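You operate a simulated robot arm through the tools that you are given. There is no shell and no other tool. Be economical: measure what you need, move in short steps, check, and stop when the job is done.

Carry out the task below with a simulated two-armed robot. There is one attempt and no reset: what you move stays moved.

TASK
Take the green flag from the window side of the island table and leave it on the top of the side table. Take the light sensor and leave it on the high shelf. Screw the cap back on the wash bottle. Put the ringed bottle from the left half of the long bench on top of the blue cool pack there. Put the measuring jug on the left half of the long bench away on the near end of the side bench. Take the white flag from the left half of the long bench and put it on the grey plate behind the blue tray. Fetch the blue flag from the window side of the island table and set it on the shelf under the steel table. The order is free. Set down upright: light sensor, ringed bottle, measuring jug.

The check looks at the end state, three seconds after you hand in, the way a careful person would. Anything else that was tipped, shoved, dropped, spilled or broken makes it a failure. Lids that push on must go on centred and level and be pressed home; caps that screw on are set level and turned clockwise until they are tight.

THE ROBOT
Two 7-joint arms with four-finger grippers on one trunk, on a base that drives. Base frame: it is fixed to the floor where the robot stands at the start and does not move with it; the origin is under the middle of the robot, x ahead of it, y to its left, z up; the surface under the hand at the start is at about z = 900. Lengths are in mm, angles in degrees, forces in N, time in s.
The left shoulder is at the start at [40, 181, 1229], the right one opposite. With the tool pointing down near the work surface each hand reaches from about 320 to 840 mm from the robot's upright axis, wherever it stands, measured 20 degrees to its own side. Places, roughly: blue flag (6x3x3 cm) [400, 600, 900]; cool pack [-2000, 0, 1000]; green flag (6x3x3 cm) [700, -100, 900]; grey plate behind the blue tray (15x12 cm) [1740, 2640, 920]; high shelf (50x17 cm) [3400, 1560, 1600]; light sensor [1250, -250, 1000]; measuring jug [-2250, -500, 1000]; near end of the side bench [-100, -3200, 900]; ringed bottle (9x9x18 cm) [-2000, -400, 1000]; shelf under the steel table [-2100, 2300, 300]; top of the side table [500, -1400, 700]; wash bottle [-2000, -750, 1000]; white flag (6x3x3 cm) [-2200, 100, 900]. Payload 3.67 kg a hand.
Tool frame (each hand has its own): the origin (TCP) lies between the finger pads and is the grasp point; the fingertips stand 28 mm ahead of it; z points along the fingers, y is the line along which they close. Largest opening 112 mm; the body of the gripper starts 73 mm behind the TCP.
Orientation is that of the tool frame in the base frame, as a unit quaternion [w, x, y, z]. With the fingers straight down and closing along the base's y, the tool's x points along the base's -x, its y along +y and its z along -z.

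THE INTERFACE
- The arms move only by the tool send_rows. It takes "left_deltas", "right_deltas" or both (then of equal length, played together; a hand with none holds still); each is a list of rows, each an object (a shift or turn left out is 0, a gripper value left out holds the last) with "xyz": the shift along the tool's x, y, z in mm, a list of three; "delta_rot": the turn, a rotation vector about the tool's x, y, z in degrees, a list of three; "gripper": the gripper command, from -1 (fully open) to 1 (shut), values between in proportion. In form: [{"xyz": [x, y, z], "delta_rot": [rx, ry, rz], "gripper": gripper}, ...]. A call has 1 to 8 rows; each row shifts and turns the commanded pose from where the row before left it, along the tool's axes as they then stand. Rows are played at 5 a second. More than 50 mm and 8.6 degrees between two rows, or a gripper value outside its range, and nothing of the call is played. Where a pose cannot be reached the arm comes as near as it can. A force on the tool above 40 N (or 10 N above the force at the start of the call, whichever is more), or a blocked arm, ends the call early, and 0.2 s more pass. The fingers move at their own pace and stop on an object; they squeeze with about 45 N. The grip force told is the motor's: it shows also when the fingers shut on nothing. Time passes only in rows, and 0.2 s behind the last, so rows that do not move let the fingers close. The reply holds the time, the measured pose of the TCP, the force on the tool along the base axes, the opening and the grip force, in the units named above and with some noise, with the torque about the TCP (base axes, N m) and any sound that the robot's microphone picked up, and new pictures: "pictures" is both (left out), scene, wrist or none (wrist: the cameras of the hands that moved).
- Cameras (640 x 400 px; columns grow to the right, rows downward): "scene" is now at [91.4, 51, 1452.8]; the picture's right is [0.58, -0.81, 0.00], its down [-0.49, -0.35, -0.80] and it looks along [0.65, 0.46, -0.60] (base axes); focal length 276 px, centre (320, 200). "left" rides on the left gripper at [60, 18, -104] in its tool frame; the picture's right is [-0.29, 0.96, 0.00], its down [-0.80, -0.24, -0.55] and it looks along [-0.53, -0.16, 0.83] (tool axes); focal length 234 px, centre (320, 200). "right" rides on the right gripper at [60, -18, -104] in its tool frame; the picture's right is [0.29, 0.96, 0.00], its down [-0.80, 0.24, -0.55] and it looks along [-0.53, 0.16, 0.83] (tool axes); focal length 234 px, centre (320, 200). There is no depth. A picture from a camera that has moved, and an enlarged one, comes with that camera's place and axes in the base frame and with its lens.
- slide_trunk(by): slides the trunk up (or, below 0, down) by that many mm; the arms and the scene camera ride with it, the base frame stays. It gives what a move gives, with no picture.
- drive_base(legs): drives the robot by 1 to 6 legs, each [ahead, left, turn to the left] in mm, mm and degrees, along the robot's own axes; the way and the turn of a leg run together, so that a leg with both is an arc; at most 1500 mm and 180 degrees a leg. The arms and the cameras ride along, it lands a little off, and it stops where it bumps. It gives what a move gives, and a new picture of the scene camera.
- turn_head(pan, tilt): turns the head with the scene camera to pan (to the left, within 86 degrees either way) and tilt (down, from -29 to 69), counted from straight ahead of the robot. It gives what a move gives, and a new picture of the scene camera.
- inspect(camera, box): a new picture of the part [left, top, right, bottom] of that camera's present view, enlarged. The clock stands still meanwhile.
- hand_in(): hands the job in; it is judged then, once.

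Go step by step. Nothing tells you exact positions but the pictures and the camera data: compare them with the known pose of the tool, close in by small moves and look again before you grip or let go. The budget is 196 turns and 260 pictures, counting those below and the enlarged ones. Unless the task says otherwise, let go and move clear before handing in, and close with one line.

The tools are called after ">>>" as name(argument=value, ...) on one line, values as JSON. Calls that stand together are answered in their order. send_rows: Moves the arms, as the interface text tells. Its arguments: {"type":"object","properties":{"left_deltas":{"type":"array","items":{"type":"object","properties":{"xyz":{"type":"array","items":{"type":"number"}},"delta_rot":{"type":"array","items":{"type":"number"}},"gripper":{"type":"number"}}}},"right_deltas":{"type":"array","items":{"type":"object","properties":{"xyz":{"type":"array","items":{"type":"number"}},"delta_rot":{"type":"array","items":{"type":"number"}},"gripper":{"type":"number"}}}},"pictures":{"type":"string","enum":["both","scene","wrist","none"]}},"required":[]} The other tools are called the same way: slide_trunk (by) slides the trunk up or down; drive_base (legs) drives the base; turn_head (pan, tilt) turns the head that bears the scene camera; inspect (camera, box) takes an enlarged picture of a part of a camera's view; hand_in () hands the job in.

At the start:

```text
clock: 0.0
left_tcp_pos: [419.6, 563.3, 1123.6]
left_ee_rot: [0.0, 0.001, 1.0, 0.0]
left_ft_force: [0.4, -0.2, -0.4]
left_wrist_torque: [0.0, -0.02, 0.01]
left_width: 112.0
left_grasp_force: 0.1
right_tcp_pos: [504.4, 40.1, 1188.5]
right_ee_rot: [0.0, 0.001, 1.0, 0.0]
right_ft_force: [-0.1, 0.8, -0.4]
right_wrist_torque: [-0.01, -0.01, 0.01]
right_width: 111.9
right_grasp_force: 0.1
trunk travel left (down, up): [-350.0, 164.0]
robot x, y, heading: [3.2, -0.6, -0.1]
head pan, tilt: [35.5, 37.2]
```

scene: 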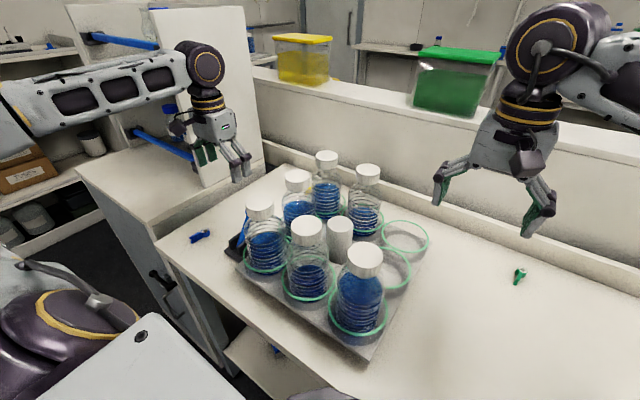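
right: 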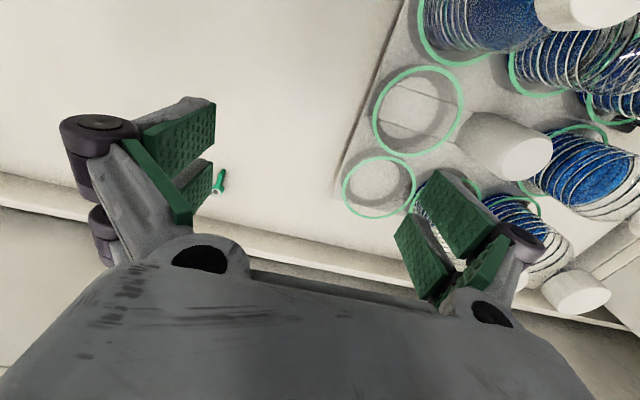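
left: 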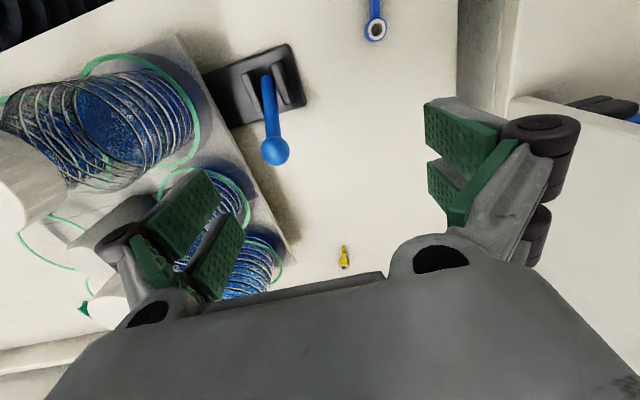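

I see the green flag at about [705, -100, 905] and the blue flag at about [357, 648, 905]. I'm moving each hand above its flag to look closer.

>>> send_rows(right_deltas=[{"xyz": [-33, -23, 25]}, {"xyz": [-33, -23, 25]}, {"xyz": [-33, -23, 25]}, {"xyz": [-33, -23, 25]}, {"xyz": [-33, -23, 25]}, {"xyz": [-33, -23, 25]}], left_deltas=[{"xyz": [10, 14, 15]}, {"xyz": [10, 14, 15]}, {"xyz": [10, 14, 15]}, {"xyz": [10, 14, 15]}, {"xyz": [10, 14, 15]}, {"xyz": [10, 14, 15]}])

>>> inspect(camera="scene", box=[140, 200, 300, 300])

```text
clock: 1.4
left_tcp_pos: [360.6, 645.3, 1032.0]
left_ee_rot: [0.0, 0.0, 1.0, 0.0]
left_ft_force: [-0.4, -0.2, -0.6]
left_wrist_torque: [0.02, 0.0, 0.01]
left_width: 111.9
left_grasp_force: 0.2
right_tcp_pos: [705.0, -96.7, 1039.3]
right_ee_rot: [0.0, 0.001, 1.0, 0.0]
right_ft_force: [0.5, 0.9, 0.4]
right_wrist_torque: [-0.01, 0.02, 0.01]
right_width: 112.0
right_grasp_force: 0.0
trunk travel left (down, up): [-350.0, 164.0]
robot x, y, heading: [0.6, 2.5, -0.0]
head pan, tilt: [35.5, 37.2]
camera scene: at [92.4, 51.2, 1452.7], right [0.58, -0.81, 0.0], down [-0.49, -0.35, -0.8], along [0.65, 0.46, -0.61], focal length 276 px, centre (320, 200)
camera right: at [645.7, -112.6, 1143.8], right [-0.29, 0.96, 0.0], down [0.8, 0.24, 0.55], along [0.53, 0.16, -0.83], focal length 234 px, centre (320, 200)
camera left: at [299.9, 663.6, 1136.4], right [0.29, 0.96, 0.0], down [0.8, -0.24, 0.55], along [0.53, -0.16, -0.83], focal length 234 px, centre (320, 200)
```

scene: 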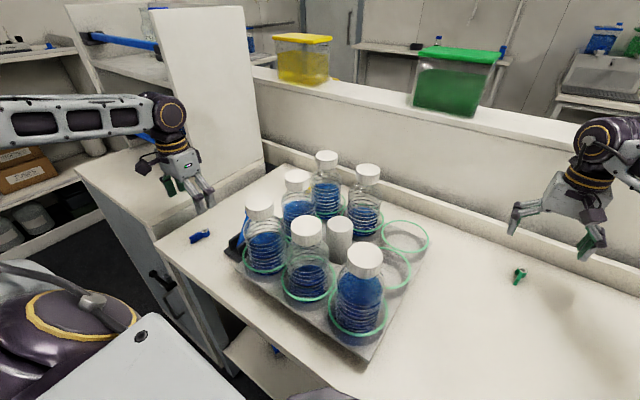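
right: 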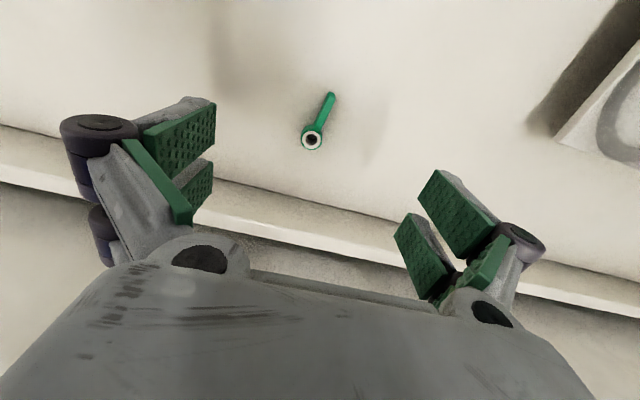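
left: 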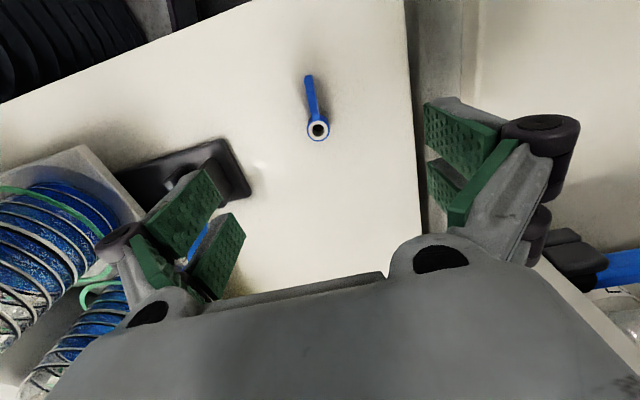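

```text
4.00 times, centred on (220, 250) of scene
camera zoom: at [92.4, 51.2, 1452.7], right [0.58, -0.81, 0.0], down [-0.49, -0.35, -0.8], along [0.65, 0.46, -0.61], focal length 1106 px, centre (720, 0)
```

zoom: 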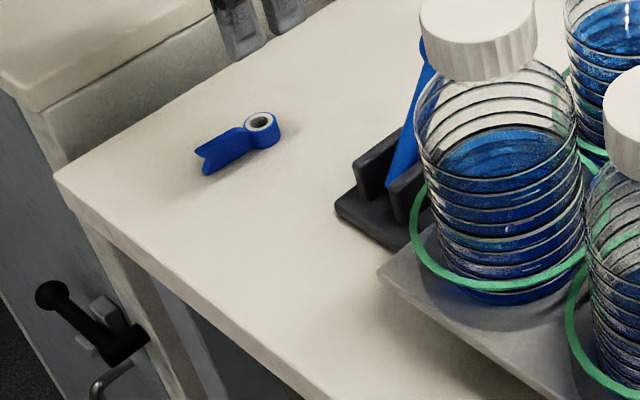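

Both flags lie with their long axes along x, with the rings at about [720, -97] (green) and [362, 643] (blue). I'm narrowing the grippers and going down.

>>> send_rows(right_deltas=[{"xyz": [-13, 0, 0], "gripper": 0}, {"xyz": [0, 0, 40]}, {"xyz": [0, 0, 30]}, {"xyz": [0, 0, 20]}, {"xyz": [0, 0, 13]}], left_deltas=[{"xyz": [0, -2, 0], "gripper": 0}, {"xyz": [0, 0, 40]}, {"xyz": [0, 0, 25]}, {"xyz": [0, 0, 20]}, {"xyz": [0, 0, 10]}], pictures="both")

```text
clock: 2.6
left_tcp_pos: [359.7, 645.4, 937.1]
left_ee_rot: [0.001, 0.001, 1.0, 0.0]
left_ft_force: [-0.5, 0.6, 0.6]
left_wrist_torque: [-0.04, 0.02, 0.0]
left_width: 56.0
left_grasp_force: 0.2
right_tcp_pos: [716.9, -97.5, 933.2]
right_ee_rot: [0.0, 0.0, 1.0, 0.0]
right_ft_force: [-0.1, 0.4, 0.1]
right_wrist_torque: [-0.01, 0.01, 0.0]
right_width: 56.0
right_grasp_force: 0.1
trunk travel left (down, up): [-350.0, 164.0]
robot x, y, heading: [-2.7, 0.1, 0.1]
head pan, tilt: [35.5, 37.2]
camera scene: at [91.9, 51.0, 1452.7], right [0.58, -0.81, 0.0], down [-0.49, -0.35, -0.8], along [0.65, 0.46, -0.61], focal length 276 px, centre (320, 200)
camera right: at [655.8, -115.3, 1038.4], right [-0.29, 0.96, 0.0], down [0.8, 0.24, 0.55], along [0.53, 0.16, -0.83], focal length 234 px, centre (320, 200)
camera left: at [299.7, 663.0, 1042.2], right [0.29, 0.96, 0.0], down [0.8, -0.24, 0.55], along [0.53, -0.16, -0.83], focal length 234 px, centre (320, 200)
```

scene: 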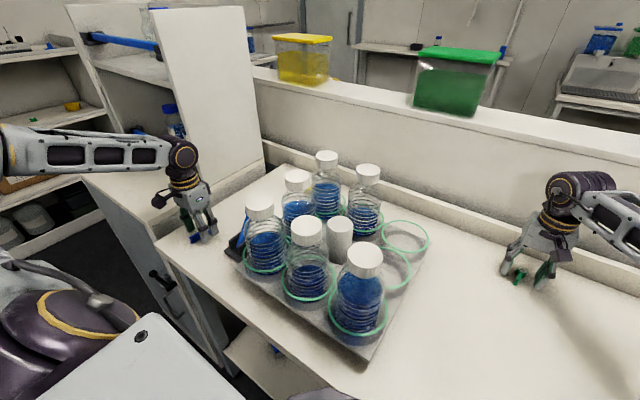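
right: 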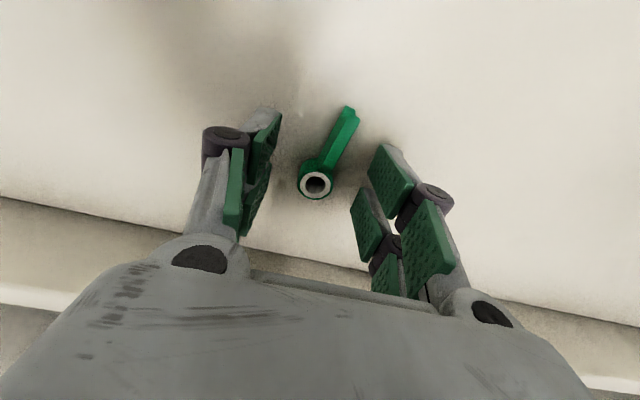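
left: 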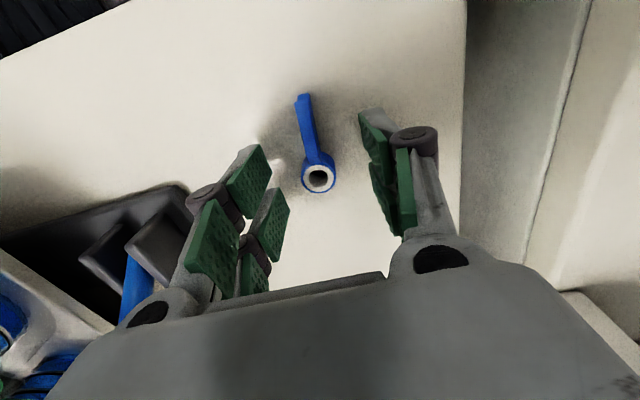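

Both rings are between the fingers. I'm closing the grippers and lifting.

>>> send_rows(right_deltas=[{"gripper": 1}, {}, {}, {"xyz": [0, 0, -30]}, {"xyz": [0, 0, -40]}], left_deltas=[{"xyz": [0, 0, 4], "gripper": 1}, {}, {}, {"xyz": [0, 0, -30]}, {"xyz": [0, 0, -40]}], pictures="wrist")

>>> turn_head(pan=-80, tilt=25)

```text
clock: 3.8
left_tcp_pos: [360.4, 644.7, 1005.2]
left_ee_rot: [0.0, 0.001, 1.0, 0.0]
left_ft_force: [0.0, -0.4, -0.3]
left_wrist_torque: [-0.02, -0.03, 0.01]
left_width: 18.0
left_grasp_force: 45.0
right_tcp_pos: [715.2, -100.0, 1007.4]
right_ee_rot: [0.0, 0.001, 1.0, 0.0]
right_ft_force: [-0.4, 0.3, -0.7]
right_wrist_torque: [-0.01, -0.03, 0.0]
right_width: 20.1
right_grasp_force: 44.9
trunk travel left (down, up): [-350.0, 164.0]
robot x, y, heading: [1.4, 0.6, 0.1]
head pan, tilt: [35.5, 37.2]
camera right: at [655.5, -116.8, 1109.9], right [-0.29, 0.96, 0.0], down [0.8, 0.24, 0.55], along [0.53, 0.16, -0.83], focal length 234 px, centre (320, 200)
camera left: at [298.9, 662.4, 1108.5], right [0.29, 0.96, 0.0], down [0.8, -0.24, 0.55], along [0.53, -0.16, -0.83], focal length 234 px, centre (320, 200)
```

right: 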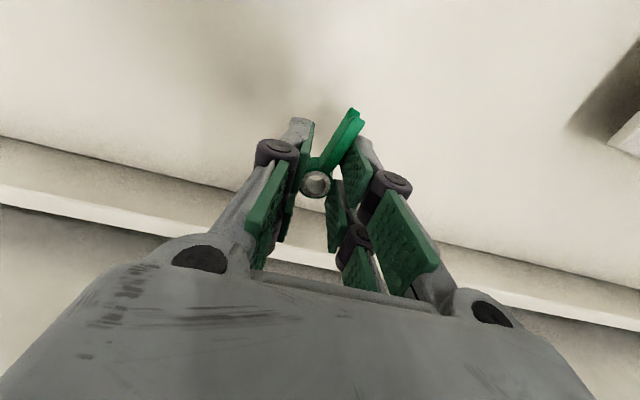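
left: 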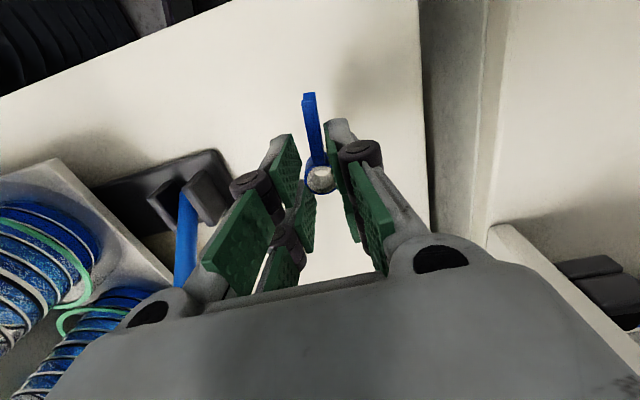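

```text
clock: 5.7
left_tcp_pos: [359.9, 644.9, 1003.7]
left_ee_rot: [0.001, 0.0, 1.0, 0.0]
left_ft_force: [-0.2, 0.2, 0.5]
left_wrist_torque: [-0.01, 0.01, 0.01]
left_width: 17.5
left_grasp_force: 45.3
right_tcp_pos: [717.1, -98.3, 1004.5]
right_ee_rot: [0.0, 0.001, 1.0, -0.001]
right_ft_force: [0.4, 0.1, 0.8]
right_wrist_torque: [-0.02, -0.01, 0.02]
right_width: 20.0
right_grasp_force: 45.1
trunk travel left (down, up): [-350.0, 164.0]
robot x, y, heading: [-1.4, 3.8, 0.2]
head pan, tilt: [-80.0, 25.0]
camera scene: at [36.9, -90.1, 1471.9], right [-0.98, -0.17, 0.0], down [-0.07, 0.42, -0.91], along [0.16, -0.89, -0.42], focal length 276 px, centre (320, 200)
```

scene: 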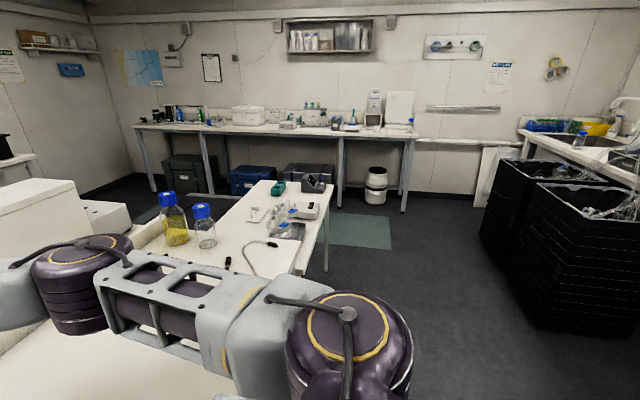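

Both flags are held. I'm looking at the side table to choose a free spot.

>>> inspect(camera="scene", box=[130, 160, 350, 298])

>>> drive_base(legs=[[-220, 0, 0], [0, -1350, 0]])

>>> turn_head(pan=0, tilt=45)

```text
2.90 times, centred on (240, 229) of scene
camera zoom: at [36.9, -90.1, 1471.9], right [-0.98, -0.17, 0.0], down [-0.07, 0.42, -0.91], along [0.16, -0.89, -0.42], focal length 801 px, centre (552, 116)
```

zoom: 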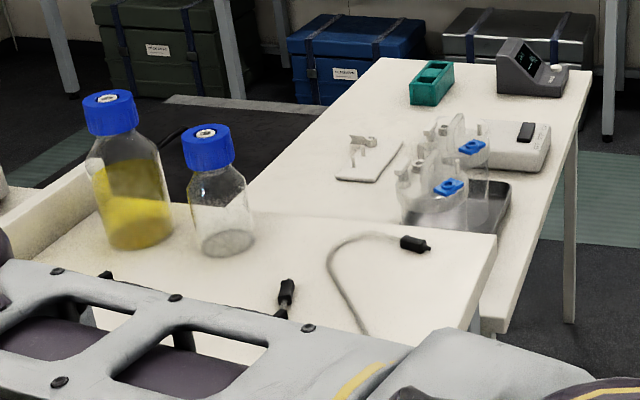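

```text
clock: 14.1
left_tcp_pos: [134.3, -704.1, 1003.6]
left_ee_rot: [-0.001, -0.006, 1.0, 0.0]
left_ft_force: [-0.1, 0.1, 0.1]
left_wrist_torque: [-0.04, 0.0, 0.02]
left_width: 17.7
left_grasp_force: 44.8
right_tcp_pos: [500.2, -1444.1, 1006.1]
right_ee_rot: [0.0, -0.005, 1.0, 0.0]
right_ft_force: [-0.1, 0.3, 0.1]
right_wrist_torque: [0.01, -0.02, 0.02]
right_width: 20.0
right_grasp_force: 44.9
trunk travel left (down, up): [-350.0, 164.0]
robot x, y, heading: [-216.0, -1354.8, 0.7]
head pan, tilt: [-80.0, 25.0]
camera scene: at [-181.3, -1443.1, 1471.9], right [-0.98, -0.18, 0.0], down [-0.08, 0.42, -0.91], along [0.17, -0.89, -0.42], focal length 276 px, centre (320, 200)
```

scene: 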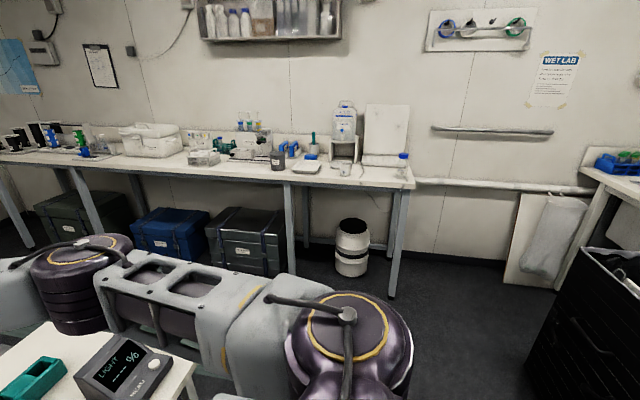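

```text
clock: 15.6
left_tcp_pos: [134.0, -706.5, 1004.0]
left_ee_rot: [0.0, -0.005, 1.0, 0.0]
left_ft_force: [-0.3, -1.0, 0.3]
left_wrist_torque: [-0.02, 0.0, 0.02]
left_width: 17.6
left_grasp_force: 45.5
right_tcp_pos: [499.3, -1445.0, 1004.9]
right_ee_rot: [0.0, -0.006, 1.0, 0.0]
right_ft_force: [0.7, -0.2, -1.7]
right_wrist_torque: [0.01, 0.01, -0.05]
right_width: 19.9
right_grasp_force: 45.0
trunk travel left (down, up): [-350.0, 164.0]
robot x, y, heading: [-220.1, -1353.4, 0.6]
head pan, tilt: [0.0, 45.0]
camera scene: at [-117.0, -1351.7, 1441.3], right [0.01, -1.0, 0.0], down [-0.71, -0.01, -0.71], along [0.71, 0.01, -0.71], focal length 276 px, centre (320, 200)
```

scene: 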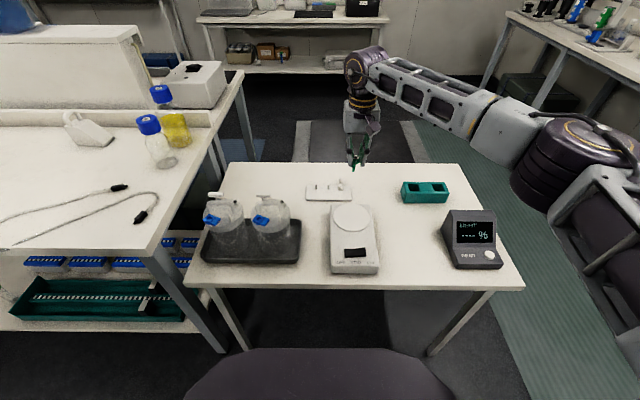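

The side table has free space between the balance and the light-meter display, at about [425, -1640]. I'm moving the right hand above it.

>>> send_rows(right_deltas=[{"xyz": [15, -39, 0]}, {"xyz": [15, -39, 0]}, {"xyz": [15, -39, 0]}, {"xyz": [15, -39, 0]}, {"xyz": [15, -39, 0]}, {"xyz": [0, 0, 45]}, {"xyz": [0, 0, 45]}, {"xyz": [0, 0, 45]}])

```text
clock: 17.4
left_tcp_pos: [134.5, -705.3, 1003.7]
left_ee_rot: [0.0, -0.004, 1.0, 0.0]
left_ft_force: [0.0, -0.8, -0.3]
left_wrist_torque: [0.0, -0.01, 0.0]
left_width: 17.7
left_grasp_force: 44.7
right_tcp_pos: [425.8, -1639.6, 871.0]
right_ee_rot: [0.0, -0.005, 1.0, 0.001]
right_ft_force: [0.0, 0.0, -0.5]
right_wrist_torque: [0.04, -0.02, -0.01]
right_width: 20.0
right_grasp_force: 44.6
trunk travel left (down, up): [-350.0, 164.0]
robot x, y, heading: [-218.0, -1352.1, 0.8]
head pan, tilt: [0.0, 45.0]
camera scene: at [-116.6, -1352.3, 1441.3], right [0.01, -1.0, 0.0], down [-0.71, -0.01, -0.71], along [0.71, 0.01, -0.71], focal length 276 px, centre (320, 200)
camera right: at [365.4, -1657.4, 975.4], right [-0.3, 0.95, 0.0], down [0.79, 0.25, 0.55], along [0.53, 0.17, -0.83], focal length 234 px, centre (320, 200)
```

scene: 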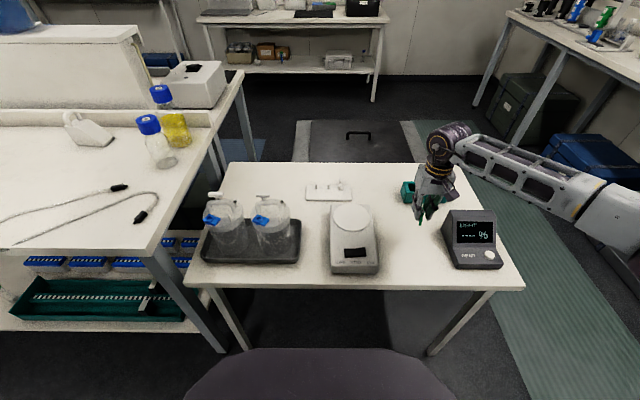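
right: 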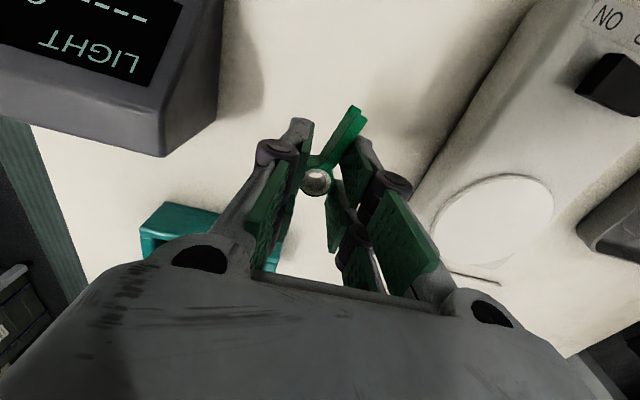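

The spot is clear below the hand, so I'm lowering further.

>>> send_rows(right_deltas=[{"xyz": [0, 0, 40]}, {"xyz": [0, 0, 40]}, {"xyz": [0, 0, 20]}], pictures="none")

>>> inspect(camera="scene", box=[360, 170, 520, 270])

```text
clock: 18.2
left_tcp_pos: [132.7, -704.0, 1003.2]
left_ee_rot: [0.001, -0.007, 1.0, 0.0]
left_ft_force: [0.5, 0.1, 0.8]
left_wrist_torque: [-0.02, -0.03, 0.02]
left_width: 17.5
left_grasp_force: 45.4
right_tcp_pos: [424.7, -1641.0, 775.0]
right_ee_rot: [0.001, -0.004, 1.0, 0.0]
right_ft_force: [2.5, -1.7, 9.8]
right_wrist_torque: [0.07, -0.07, -0.02]
right_width: 19.9
right_grasp_force: 45.1
trunk travel left (down, up): [-350.0, 164.0]
robot x, y, heading: [-219.8, -1353.5, 0.6]
head pan, tilt: [0.0, 45.0]
```

```text
4.00 times, centred on (440, 220) of scene
camera zoom: at [-119.3, -1351.1, 1441.6], right [0.01, -1.0, 0.0], down [-0.71, -0.01, -0.71], along [0.71, 0.01, -0.71], focal length 1106 px, centre (-160, 120)
```

zoom: 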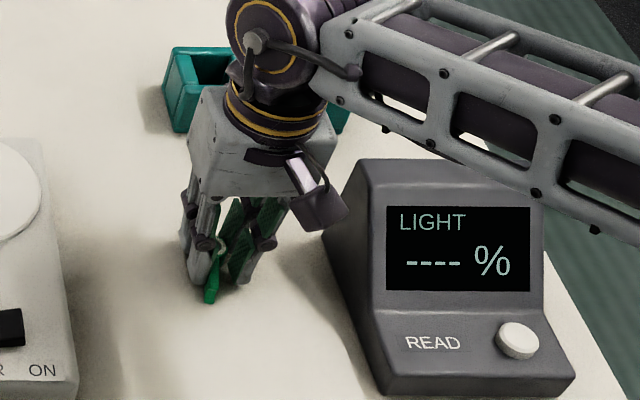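

It has touched the table, with 10 N upward on the tool. I'm letting go and rising.

>>> send_rows(right_deltas=[{"xyz": [0, 0, -2]}, {"gripper": 0.3}, {}, {"xyz": [0, 0, -40]}, {"xyz": [0, 0, -40]}, {"xyz": [0, 0, -45]}, {"xyz": [0, 0, -45]}, {"xyz": [0, 0, -45]}])

```text
clock: 20.0
left_tcp_pos: [133.2, -703.6, 1003.0]
left_ee_rot: [-0.001, -0.006, 1.0, 0.0]
left_ft_force: [-0.4, -0.1, -0.6]
left_wrist_torque: [-0.01, 0.0, 0.02]
left_width: 17.5
left_grasp_force: 44.6
right_tcp_pos: [424.3, -1640.4, 988.0]
right_ee_rot: [0.0, -0.006, 1.0, 0.0]
right_ft_force: [-0.4, -0.2, 0.8]
right_wrist_torque: [0.0, 0.02, 0.0]
right_width: 39.1
right_grasp_force: 0.0
trunk travel left (down, up): [-350.0, 164.0]
robot x, y, heading: [-218.6, -1352.6, 0.8]
head pan, tilt: [0.0, 45.0]
camera scene: at [-117.7, -1351.3, 1441.4], right [0.01, -1.0, 0.0], down [-0.71, -0.01, -0.71], along [0.71, 0.01, -0.71], focal length 276 px, centre (320, 200)
camera right: at [364.4, -1658.3, 1092.3], right [-0.3, 0.95, 0.0], down [0.79, 0.25, 0.55], along [0.53, 0.16, -0.83], focal length 234 px, centre (320, 200)
```

scene: 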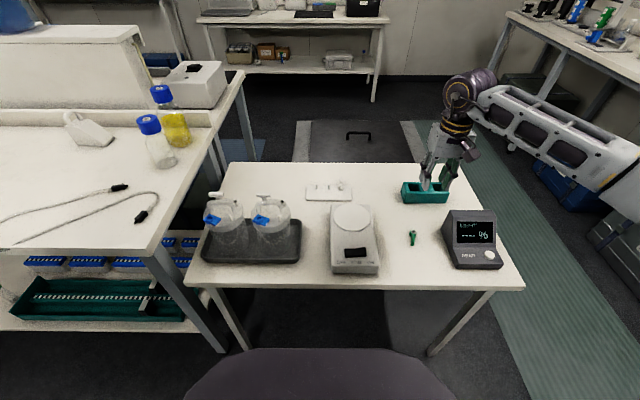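
right: 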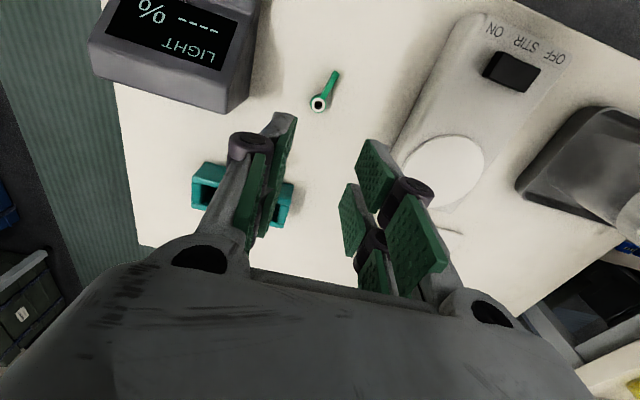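

The green flag is standing free on the side table. Next I tuck the arms in and look towards the steel table and long bench, to drop off the blue flag.

>>> send_rows(right_deltas=[{"xyz": [30, 5, -10], "gripper": 0}, {"xyz": [30, 5, -10]}, {"xyz": [30, 5, -10]}, {"xyz": [30, 5, -10]}, {"xyz": [30, 5, -10]}, {"xyz": [30, 5, -10]}, {"xyz": [30, 5, -10]}, {"xyz": [0, 0, 0]}], left_deltas=[{"xyz": [-8, -47, -10]}, {"xyz": [-8, -47, -10]}, {"xyz": [-8, -47, -10]}, {"xyz": [-8, -47, -10]}, {"xyz": [-8, -47, -10]}, {"xyz": [-8, -47, -10]}, {"xyz": [-8, -47, -10]}, {"xyz": [-8, -47, -10]}], pictures="none")

>>> drive_base(legs=[[-200, 0, 0], [0, 0, 130]])

>>> turn_head(pan=0, tilt=25)

```text
clock: 21.8
left_tcp_pos: [205.4, -1080.9, 1084.6]
left_ee_rot: [-0.002, -0.006, 1.0, 0.002]
left_ft_force: [0.4, 0.2, 0.0]
left_wrist_torque: [0.06, 0.02, -0.03]
left_width: 17.4
left_grasp_force: 44.7
right_tcp_pos: [216.8, -1610.0, 1054.9]
right_ee_rot: [-0.002, -0.005, 1.0, 0.001]
right_ft_force: [0.2, -0.4, 0.1]
right_wrist_torque: [0.06, 0.06, 0.01]
right_width: 56.1
right_grasp_force: 0.1
trunk travel left (down, up): [-350.0, 164.0]
robot x, y, heading: [-221.3, -1353.6, 0.8]
head pan, tilt: [0.0, 45.0]
```

```text
clock: 29.3
left_tcp_pos: [-897.8, -1201.4, 1085.2]
left_ee_rot: [0.0, 0.905, -0.424, 0.0]
left_ft_force: [-0.2, 0.3, -0.7]
left_wrist_torque: [0.02, 0.03, 0.01]
left_width: 17.7
left_grasp_force: 45.3
right_tcp_pos: [-494.4, -858.2, 1056.5]
right_ee_rot: [0.0, 0.905, -0.424, 0.001]
right_ft_force: [0.0, -0.2, 0.0]
right_wrist_torque: [-0.04, 0.01, 0.0]
right_width: 55.9
right_grasp_force: 0.0
trunk travel left (down, up): [-350.0, 164.0]
robot x, y, heading: [-414.1, -1355.5, 129.8]
head pan, tilt: [0.0, 45.0]
camera scene: at [-482.4, -1276.7, 1441.3], right [0.77, 0.64, 0.0], down [0.45, -0.54, -0.71], along [-0.45, 0.54, -0.71], focal length 276 px, centre (320, 200)
```

scene: 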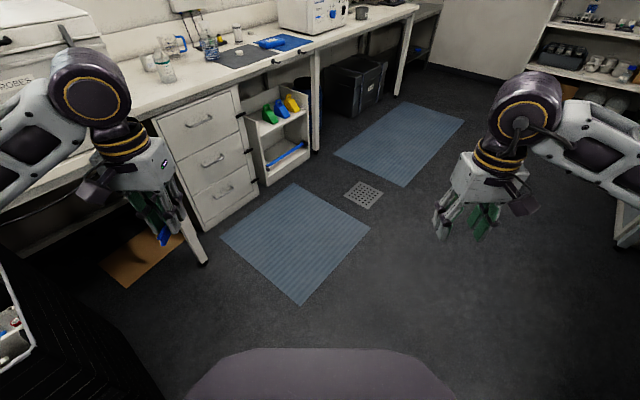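

```text
clock: 30.2
left_tcp_pos: [-897.0, -1200.8, 1083.8]
left_ee_rot: [0.0, 0.905, -0.425, 0.0]
left_ft_force: [-0.5, -0.2, -0.7]
left_wrist_torque: [0.01, -0.01, -0.03]
left_width: 17.6
left_grasp_force: 45.0
right_tcp_pos: [-494.9, -858.2, 1055.0]
right_ee_rot: [0.0, 0.905, -0.425, 0.0]
right_ft_force: [0.6, -1.2, 0.2]
right_wrist_torque: [-0.01, 0.0, 0.0]
right_width: 56.0
right_grasp_force: 0.0
trunk travel left (down, up): [-350.0, 164.0]
robot x, y, heading: [-422.2, -1354.6, 129.8]
head pan, tilt: [0.0, 25.0]
camera scene: at [-489.3, -1268.4, 1471.8], right [0.77, 0.64, 0.0], down [0.27, -0.33, -0.91], along [-0.58, 0.7, -0.42], focal length 276 px, centre (320, 200)
```

scene: 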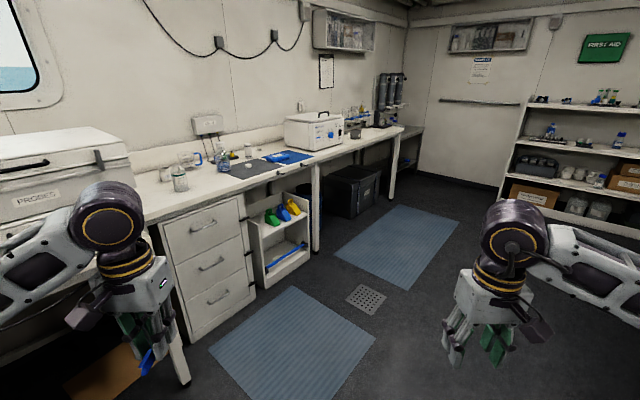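

I see the long bench ahead-left along x ≈ -1750 and the steel table beyond it in the corner. I'm driving there along the aisle.

>>> drive_base(legs=[[1279, -697, 0], [1279, -697, 0], [0, 0, 30]])

```text
clock: 46.0
left_tcp_pos: [-1560.2, 1378.3, 1084.7]
left_ee_rot: [0.0, 0.988, -0.152, -0.001]
left_ft_force: [0.3, 0.6, -0.3]
left_wrist_torque: [0.02, -0.01, 0.01]
left_width: 17.7
left_grasp_force: 45.1
right_tcp_pos: [-1408.1, 1884.3, 1054.3]
right_ee_rot: [0.0, 0.989, -0.151, 0.0]
right_ft_force: [-0.6, 0.4, 0.0]
right_wrist_torque: [-0.02, 0.02, 0.0]
right_width: 55.7
right_grasp_force: 0.0
trunk travel left (down, up): [-350.0, 164.0]
robot x, y, heading: [-1074.3, 1509.5, 162.6]
head pan, tilt: [0.0, 25.0]
camera scene: at [-1180.9, 1542.4, 1471.9], right [0.3, 0.95, 0.0], down [0.4, -0.13, -0.91], along [-0.86, 0.27, -0.42], focal length 276 px, centre (320, 200)
```

scene: 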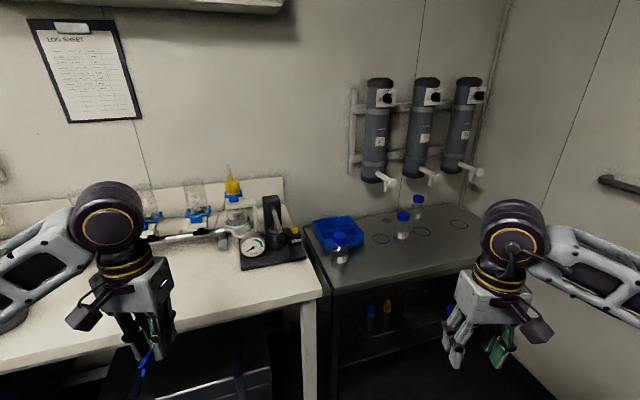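

The steel table stands at x < -1730, y about 1780 to 2700, with a shelf underneath. I'm squaring up in front of it and lowering the trunk.

>>> drive_base(legs=[[0, 0, 17.4], [80, -740, 0]])

>>> slide_trunk(by=-345)

>>> turn_head(pan=0, tilt=45)

```text
clock: 51.1
left_tcp_pos: [-1572.7, 1943.4, 1084.1]
left_ee_rot: [-0.008, 1.0, 0.003, -0.002]
left_ft_force: [0.5, -0.4, 0.2]
left_wrist_torque: [0.04, -0.02, 0.02]
left_width: 17.5
left_grasp_force: 45.1
right_tcp_pos: [-1578.8, 2468.5, 1061.6]
right_ee_rot: [-0.008, 1.0, 0.006, 0.0]
right_ft_force: [-0.5, 0.1, -0.3]
right_wrist_torque: [-0.02, 0.03, 0.01]
right_width: 56.1
right_grasp_force: 0.1
trunk travel left (down, up): [-350.0, 164.0]
robot x, y, heading: [-1154.7, 2227.6, -179.8]
head pan, tilt: [0.0, 25.0]
stopped in leg 2: the robot was blocked; the commanded pose is now the measured one
camera scene: at [-1257.5, 2198.1, 1473.3], right [-0.01, 1.0, 0.02], down [0.42, 0.02, -0.91], along [-0.91, 0.01, -0.42], focal length 276 px, centre (320, 200)
```

scene: 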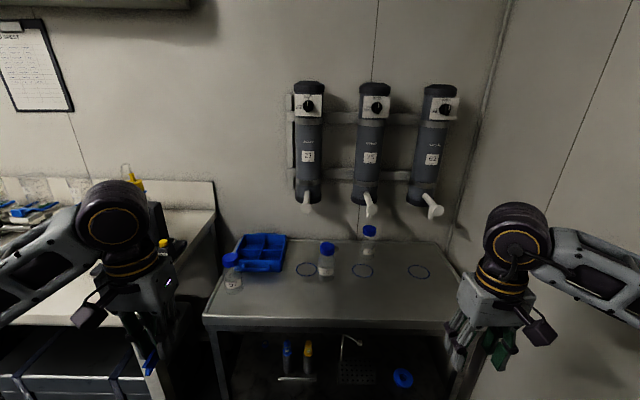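

```text
clock: 52.2
left_tcp_pos: [-1597.0, 1961.9, 1037.0]
left_ee_rot: [-0.018, 0.998, 0.047, -0.024]
left_ft_force: [-1.4, -2.1, 0.1]
left_wrist_torque: [0.19, -0.1, -0.01]
left_width: 17.4
left_grasp_force: 44.9
right_tcp_pos: [-1644.5, 2518.8, 1006.0]
right_ee_rot: [-0.021, 1.0, 0.004, -0.012]
right_ft_force: [-0.8, -5.6, -0.2]
right_wrist_torque: [0.46, -0.05, -0.01]
right_width: 55.8
right_grasp_force: 0.1
trunk travel left (down, up): [-300.0, 214.0]
robot x, y, heading: [-1193.5, 2237.9, -174.4]
head pan, tilt: [0.0, 25.0]
stopped: the arm was blocked; the commanded pose is now the measured one
```

```text
clock: 53.0
left_tcp_pos: [-1588.3, 1956.8, 1037.5]
left_ee_rot: [-0.018, 0.999, 0.045, -0.02]
left_ft_force: [0.5, -0.3, -0.1]
left_wrist_torque: [-0.01, 0.01, -0.01]
left_width: 17.5
left_grasp_force: 45.1
right_tcp_pos: [-1633.7, 2511.8, 1009.1]
right_ee_rot: [-0.021, 1.0, 0.006, -0.009]
right_ft_force: [0.7, -0.5, -0.3]
right_wrist_torque: [-0.02, 0.01, 0.01]
right_width: 56.2
right_grasp_force: 0.1
trunk travel left (down, up): [-300.0, 214.0]
robot x, y, heading: [-1185.7, 2241.3, -174.6]
head pan, tilt: [0.0, 45.0]
camera scene: at [-1277.8, 2174.3, 1393.2], right [-0.09, 0.99, 0.04], down [0.7, 0.1, -0.71], along [-0.71, -0.03, -0.7], focal length 276 px, centre (320, 200)
```

scene: 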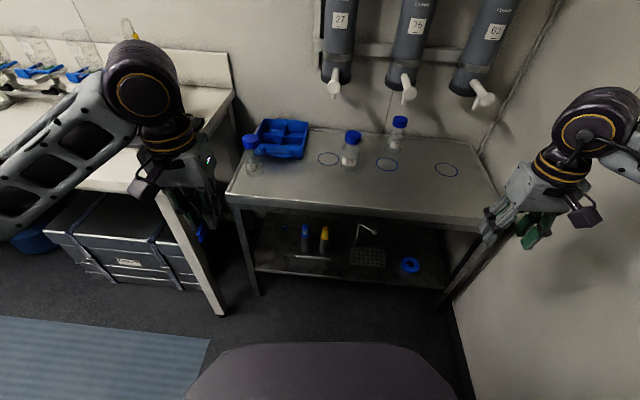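

The robot was blocked, most likely by the right elbow against the wall or its handrail. I'm undoing the trunk slide and moving away from the wall.

>>> slide_trunk(by=50)

>>> drive_base(legs=[[0, 230, 0], [0, 0, -5]])

>>> turn_head(pan=-60, tilt=30)

```text
clock: 53.9
left_tcp_pos: [-1585.7, 1953.2, 1087.1]
left_ee_rot: [-0.016, 0.999, 0.041, -0.017]
left_ft_force: [-0.7, 0.8, -1.0]
left_wrist_torque: [0.02, -0.01, 0.0]
left_width: 17.6
left_grasp_force: 44.9
right_tcp_pos: [-1628.9, 2508.9, 1061.6]
right_ee_rot: [-0.022, 1.0, 0.003, -0.01]
right_ft_force: [0.6, 0.0, -0.1]
right_wrist_torque: [0.0, -0.01, 0.02]
right_width: 56.0
right_grasp_force: 0.1
trunk travel left (down, up): [-350.0, 164.0]
robot x, y, heading: [-1178.0, 2239.7, -175.5]
head pan, tilt: [0.0, 45.0]
```

```text
clock: 56.2
left_tcp_pos: [-1596.2, 1796.1, 1089.3]
left_ee_rot: [0.005, 1.0, -0.009, -0.011]
left_ft_force: [-0.2, 0.4, 0.5]
left_wrist_torque: [0.03, 0.0, 0.01]
left_width: 17.9
left_grasp_force: 44.9
right_tcp_pos: [-1582.7, 2354.7, 1048.9]
right_ee_rot: [-0.008, 0.999, -0.049, -0.005]
right_ft_force: [0.1, -0.9, 0.5]
right_wrist_torque: [-0.01, 0.04, -0.01]
right_width: 56.1
right_grasp_force: 0.1
trunk travel left (down, up): [-350.0, 164.0]
robot x, y, heading: [-1161.9, 2011.4, 178.7]
head pan, tilt: [0.0, 45.0]
camera scene: at [-1264.6, 2017.6, 1440.9], right [0.02, 1.0, 0.0], down [0.71, -0.01, -0.71], along [-0.71, 0.01, -0.71], focal length 276 px, centre (320, 200)
```

scene: 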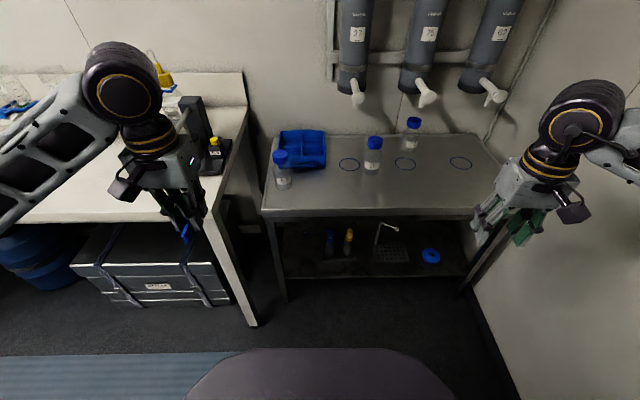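

```text
clock: 57.5
left_tcp_pos: [-1595.5, 1794.6, 1089.9]
left_ee_rot: [0.005, 1.0, -0.01, -0.01]
left_ft_force: [-0.4, -0.1, 0.1]
left_wrist_torque: [0.03, 0.01, -0.03]
left_width: 17.6
left_grasp_force: 45.2
right_tcp_pos: [-1582.5, 2355.3, 1048.9]
right_ee_rot: [-0.008, 0.999, -0.049, -0.005]
right_ft_force: [-0.4, 0.0, 0.9]
right_wrist_torque: [-0.02, -0.01, -0.03]
right_width: 56.2
right_grasp_force: 0.0
trunk travel left (down, up): [-350.0, 164.0]
robot x, y, heading: [-1161.4, 2012.0, 179.1]
head pan, tilt: [-60.0, 30.0]
camera scene: at [-1227.1, 2094.2, 1463.5], right [0.88, 0.48, 0.0], down [0.24, -0.44, -0.87], along [-0.42, 0.76, -0.5], focal length 276 px, centre (320, 200)
```

scene: 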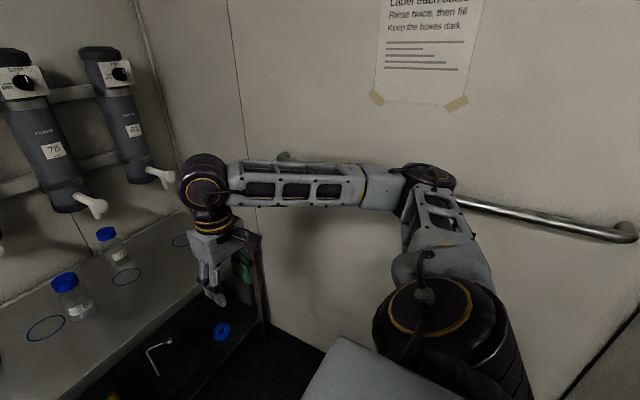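

The elbow is clear of the rail now. I'm lowering the trunk and looking at the shelf.

>>> slide_trunk(by=-345)

>>> turn_head(pan=0, tilt=35)

>>> inspect(camera="scene", box=[240, 160, 560, 360])

```text
clock: 60.9
left_tcp_pos: [-1594.7, 1795.4, 746.0]
left_ee_rot: [0.004, 1.0, -0.009, -0.01]
left_ft_force: [0.7, -0.6, -0.3]
left_wrist_torque: [0.01, 0.0, 0.01]
left_width: 17.6
left_grasp_force: 45.3
right_tcp_pos: [-1582.2, 2355.8, 704.9]
right_ee_rot: [-0.009, 0.999, -0.048, -0.006]
right_ft_force: [0.5, 0.4, -1.0]
right_wrist_torque: [0.02, -0.01, 0.0]
right_width: 55.8
right_grasp_force: 0.0
trunk travel left (down, up): [-5.0, 509.0]
robot x, y, heading: [-1164.8, 2014.1, 178.6]
head pan, tilt: [-60.0, 30.0]
```

```text
clock: 62.2
left_tcp_pos: [-1596.0, 1793.9, 746.5]
left_ee_rot: [0.004, 1.0, -0.01, -0.011]
left_ft_force: [0.7, -0.5, 0.3]
left_wrist_torque: [0.0, -0.02, 0.0]
left_width: 17.7
left_grasp_force: 44.4
right_tcp_pos: [-1581.7, 2354.7, 705.0]
right_ee_rot: [-0.008, 0.999, -0.049, -0.006]
right_ft_force: [-0.2, -0.6, 0.0]
right_wrist_torque: [0.02, 0.06, 0.0]
right_width: 56.0
right_grasp_force: 0.0
trunk travel left (down, up): [-5.0, 509.0]
robot x, y, heading: [-1159.6, 2011.7, 178.9]
head pan, tilt: [0.0, 35.0]
camera scene: at [-1271.3, 2016.9, 1112.1], right [0.02, 1.0, 0.0], down [0.57, -0.01, -0.82], along [-0.82, 0.02, -0.57], focal length 276 px, centre (320, 200)
```

scene: 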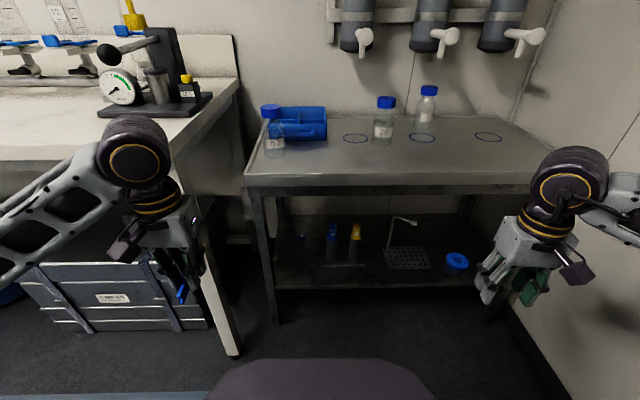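

```text
2.00 times, centred on (400, 260) of scene
camera zoom: at [-1271.3, 2016.9, 1112.1], right [0.02, 1.0, 0.0], down [0.57, -0.01, -0.82], along [-0.82, 0.02, -0.57], focal length 553 px, centre (160, 80)
```

zoom: 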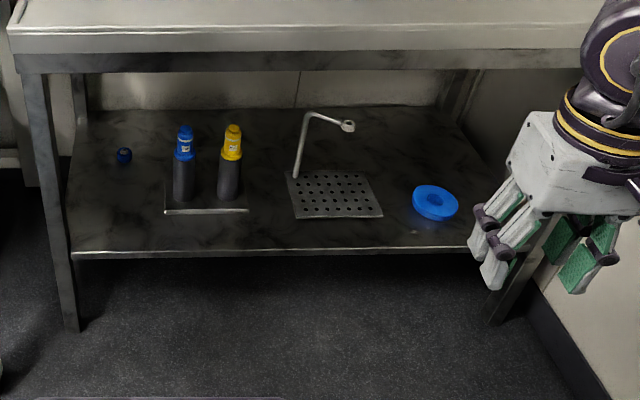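

The shelf is at z ≈ 300 with its front edge at x ≈ -1898, and there is a free spot at about [-1985, 1955]. I'm bringing the left hand down in front of it and pitching it 40° forward.

>>> send_rows(left_deltas=[{"xyz": [0, -23, 44]}, {"xyz": [0, -23, 44]}, {"xyz": [0, -23, 44]}, {"xyz": [0, -23, 44]}, {"xyz": [0, -23, 44]}, {"xyz": [0, -23, 44]}, {"xyz": [0, -23, 44]}], pictures="none")

>>> send_rows(left_deltas=[{"delta_rot": [0, -8, 0]}, {"delta_rot": [0, -8, 0]}, {"delta_rot": [0, -8, 0]}, {"delta_rot": [0, -8, 0]}, {"delta_rot": [0, -8, 0]}], pictures="none")

>>> drive_base(legs=[[150, 0, 0]])

```text
clock: 63.8
left_tcp_pos: [-1599.4, 1951.6, 437.7]
left_ee_rot: [0.005, 1.0, -0.009, -0.011]
left_ft_force: [0.2, -0.6, -0.8]
left_wrist_torque: [0.0, -0.04, 0.0]
left_width: 17.5
left_grasp_force: 44.7
right_tcp_pos: [-1582.9, 2355.5, 703.6]
right_ee_rot: [-0.008, 0.999, -0.049, -0.006]
right_ft_force: [-0.8, 1.4, 1.1]
right_wrist_torque: [0.01, 0.02, 0.02]
right_width: 55.9
right_grasp_force: 0.1
trunk travel left (down, up): [-5.0, 509.0]
robot x, y, heading: [-1165.7, 2013.8, 178.7]
head pan, tilt: [0.0, 35.0]
```

```text
clock: 65.2
left_tcp_pos: [-1620.8, 1948.2, 461.1]
left_ee_rot: [-0.003, 0.927, 0.003, -0.374]
left_ft_force: [-0.1, -0.6, 0.4]
left_wrist_torque: [-0.02, -0.01, -0.02]
left_width: 17.5
left_grasp_force: 44.5
right_tcp_pos: [-1583.0, 2355.5, 705.6]
right_ee_rot: [-0.008, 0.999, -0.049, -0.006]
right_ft_force: [-1.2, 0.6, -1.1]
right_wrist_torque: [0.0, -0.02, -0.01]
right_width: 56.0
right_grasp_force: 0.1
trunk travel left (down, up): [-5.0, 509.0]
robot x, y, heading: [-1168.6, 2015.2, 179.0]
head pan, tilt: [0.0, 35.0]
stopped in row 5 (left hand): the arm was blocked; the commanded pose is now the measured one
```

```text
clock: 66.6
left_tcp_pos: [-1770.5, 1950.5, 459.6]
left_ee_rot: [-0.003, 0.928, 0.003, -0.373]
left_ft_force: [0.0, 0.1, -0.7]
left_wrist_torque: [-0.04, -0.03, -0.03]
left_width: 17.5
left_grasp_force: 45.0
right_tcp_pos: [-1733.0, 2357.6, 704.8]
right_ee_rot: [-0.008, 0.999, -0.048, -0.006]
right_ft_force: [-0.4, -0.6, -0.1]
right_wrist_torque: [-0.02, -0.03, 0.01]
right_width: 56.3
right_grasp_force: 0.0
trunk travel left (down, up): [-5.0, 509.0]
robot x, y, heading: [-1312.0, 2016.9, 178.6]
head pan, tilt: [0.0, 35.0]
camera scene: at [-1421.9, 2019.7, 1112.0], right [0.02, 1.0, 0.0], down [0.57, -0.01, -0.82], along [-0.82, 0.01, -0.57], focal length 276 px, centre (320, 200)
```

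scene: 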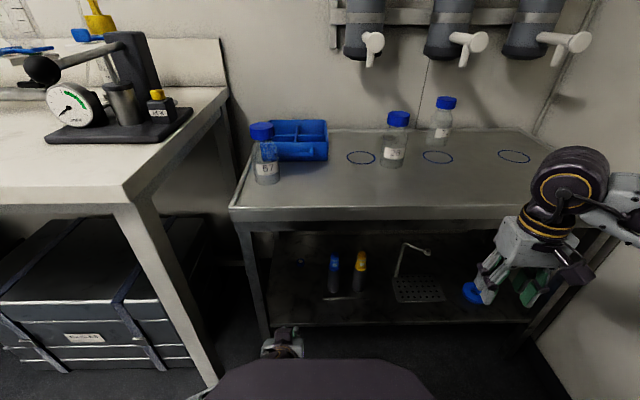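

The hand is pitched about 44° in front of the shelf. I'm reaching in horizontally.

>>> send_rows(left_deltas=[{"xyz": [-31, -1, 30]}, {"xyz": [-31, -1, 30]}, {"xyz": [-31, -1, 30]}, {"xyz": [-31, -1, 30]}, {"xyz": [-31, -1, 30]}])

```text
clock: 67.8
left_tcp_pos: [-1986.0, 1955.6, 457.7]
left_ee_rot: [-0.002, 0.928, 0.002, -0.373]
left_ft_force: [-0.4, -0.2, -0.8]
left_wrist_torque: [0.0, 0.02, -0.01]
left_width: 17.6
left_grasp_force: 45.3
right_tcp_pos: [-1732.3, 2358.3, 705.8]
right_ee_rot: [-0.008, 0.999, -0.049, -0.005]
right_ft_force: [-0.9, 0.4, -0.8]
right_wrist_torque: [0.0, 0.01, -0.01]
right_width: 55.9
right_grasp_force: 0.1
trunk travel left (down, up): [-5.0, 509.0]
robot x, y, heading: [-1309.5, 2015.1, 179.1]
head pan, tilt: [0.0, 35.0]
camera scene: at [-1421.2, 2019.8, 1112.1], right [0.02, 1.0, 0.0], down [0.57, -0.01, -0.82], along [-0.82, 0.01, -0.57], focal length 276 px, centre (320, 200)
camera left: at [-1871.5, 1937.3, 492.1], right [-0.21, -0.96, 0.19], down [-0.19, 0.23, 0.95], along [-0.96, 0.16, -0.23], focal length 234 px, centre (320, 200)
```

scene: 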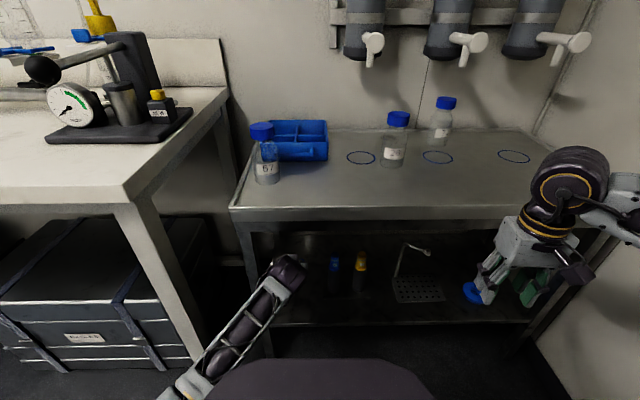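
left: 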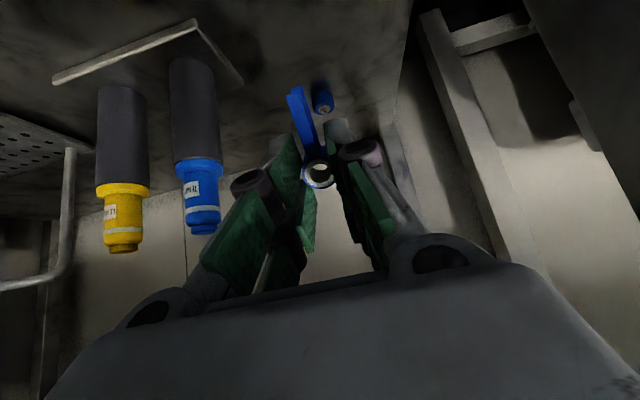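

The spot is clear. I'm lowering until the tail touches the shelf.

>>> send_rows(left_deltas=[{"xyz": [28, 0, 29]}, {"xyz": [28, 0, 29]}, {"xyz": [4.2, 0, 4.3]}, {"xyz": [4.2, 0, 4.3]}], pictures="wrist")

```text
clock: 68.8
left_tcp_pos: [-1985.1, 1957.0, 366.5]
left_ee_rot: [-0.003, 0.927, 0.002, -0.374]
left_ft_force: [-0.6, -0.8, 0.0]
left_wrist_torque: [0.0, -0.03, -0.01]
left_width: 17.5
left_grasp_force: 45.5
right_tcp_pos: [-1731.8, 2356.8, 705.7]
right_ee_rot: [-0.007, 0.999, -0.048, -0.006]
right_ft_force: [0.2, 0.7, 0.1]
right_wrist_torque: [0.02, 0.03, 0.01]
right_width: 55.8
right_grasp_force: 0.1
trunk travel left (down, up): [-5.0, 509.0]
robot x, y, heading: [-1311.0, 2018.3, 178.7]
head pan, tilt: [0.0, 35.0]
camera left: at [-1869.7, 1938.5, 399.5], right [-0.21, -0.96, 0.19], down [-0.19, 0.23, 0.95], along [-0.96, 0.16, -0.23], focal length 234 px, centre (320, 200)
```

left: 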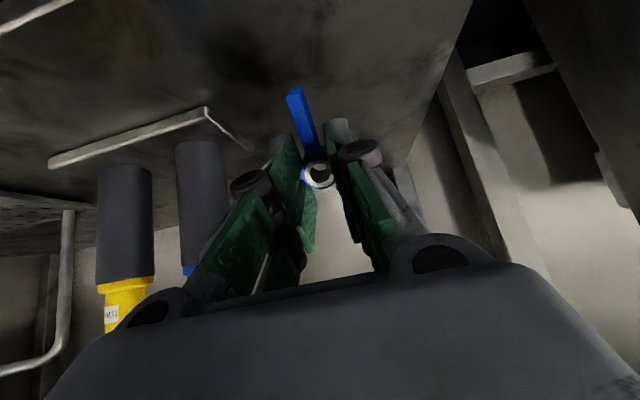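

>>> send_rows(left_deltas=[{"xyz": [4.2, 0, 4.3]}, {"xyz": [4.2, 0, 4.3]}], pictures="none")

```text
clock: 69.4
left_tcp_pos: [-1985.6, 1956.0, 356.5]
left_ee_rot: [-0.002, 0.928, 0.003, -0.373]
left_ft_force: [0.0, 0.4, 0.2]
left_wrist_torque: [-0.03, -0.02, -0.01]
left_width: 17.9
left_grasp_force: 44.9
right_tcp_pos: [-1732.9, 2358.1, 706.1]
right_ee_rot: [-0.008, 0.999, -0.048, -0.005]
right_ft_force: [-0.4, -0.6, 0.4]
right_wrist_torque: [0.02, 0.01, -0.02]
right_width: 56.0
right_grasp_force: 0.0
trunk travel left (down, up): [-5.0, 509.0]
robot x, y, heading: [-1317.1, 2014.7, 178.8]
head pan, tilt: [0.0, 35.0]
```

No contact yet, so I'm lowering further in small steps.

>>> send_rows(left_deltas=[{"xyz": [3.5, 0, 3.6]}, {"xyz": [3.5, 0, 3.6]}], pictures="wrist")

```text
clock: 70.0
left_tcp_pos: [-1985.7, 1956.6, 345.4]
left_ee_rot: [-0.002, 0.927, 0.003, -0.374]
left_ft_force: [0.5, -0.2, -0.8]
left_wrist_torque: [0.0, -0.02, 0.01]
left_width: 17.4
left_grasp_force: 44.8
right_tcp_pos: [-1731.6, 2359.3, 703.2]
right_ee_rot: [-0.008, 0.999, -0.048, -0.006]
right_ft_force: [-0.6, -0.3, 1.1]
right_wrist_torque: [-0.03, -0.01, 0.02]
right_width: 56.1
right_grasp_force: 0.0
trunk travel left (down, up): [-5.0, 509.0]
robot x, y, heading: [-1311.2, 2016.8, 179.0]
head pan, tilt: [0.0, 35.0]
camera left: at [-1871.0, 1938.6, 378.5], right [-0.21, -0.96, 0.19], down [-0.19, 0.23, 0.95], along [-0.96, 0.16, -0.23], focal length 234 px, centre (320, 200)
```

left: 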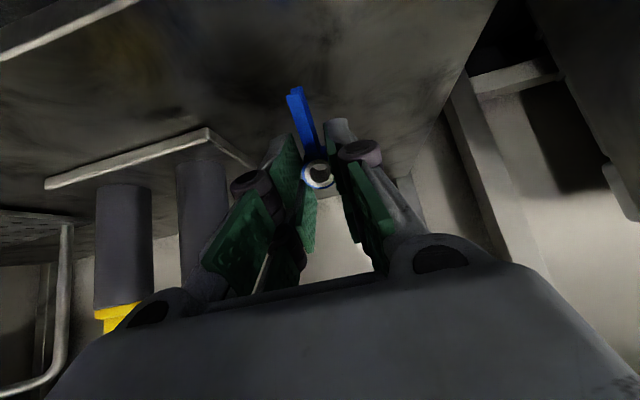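

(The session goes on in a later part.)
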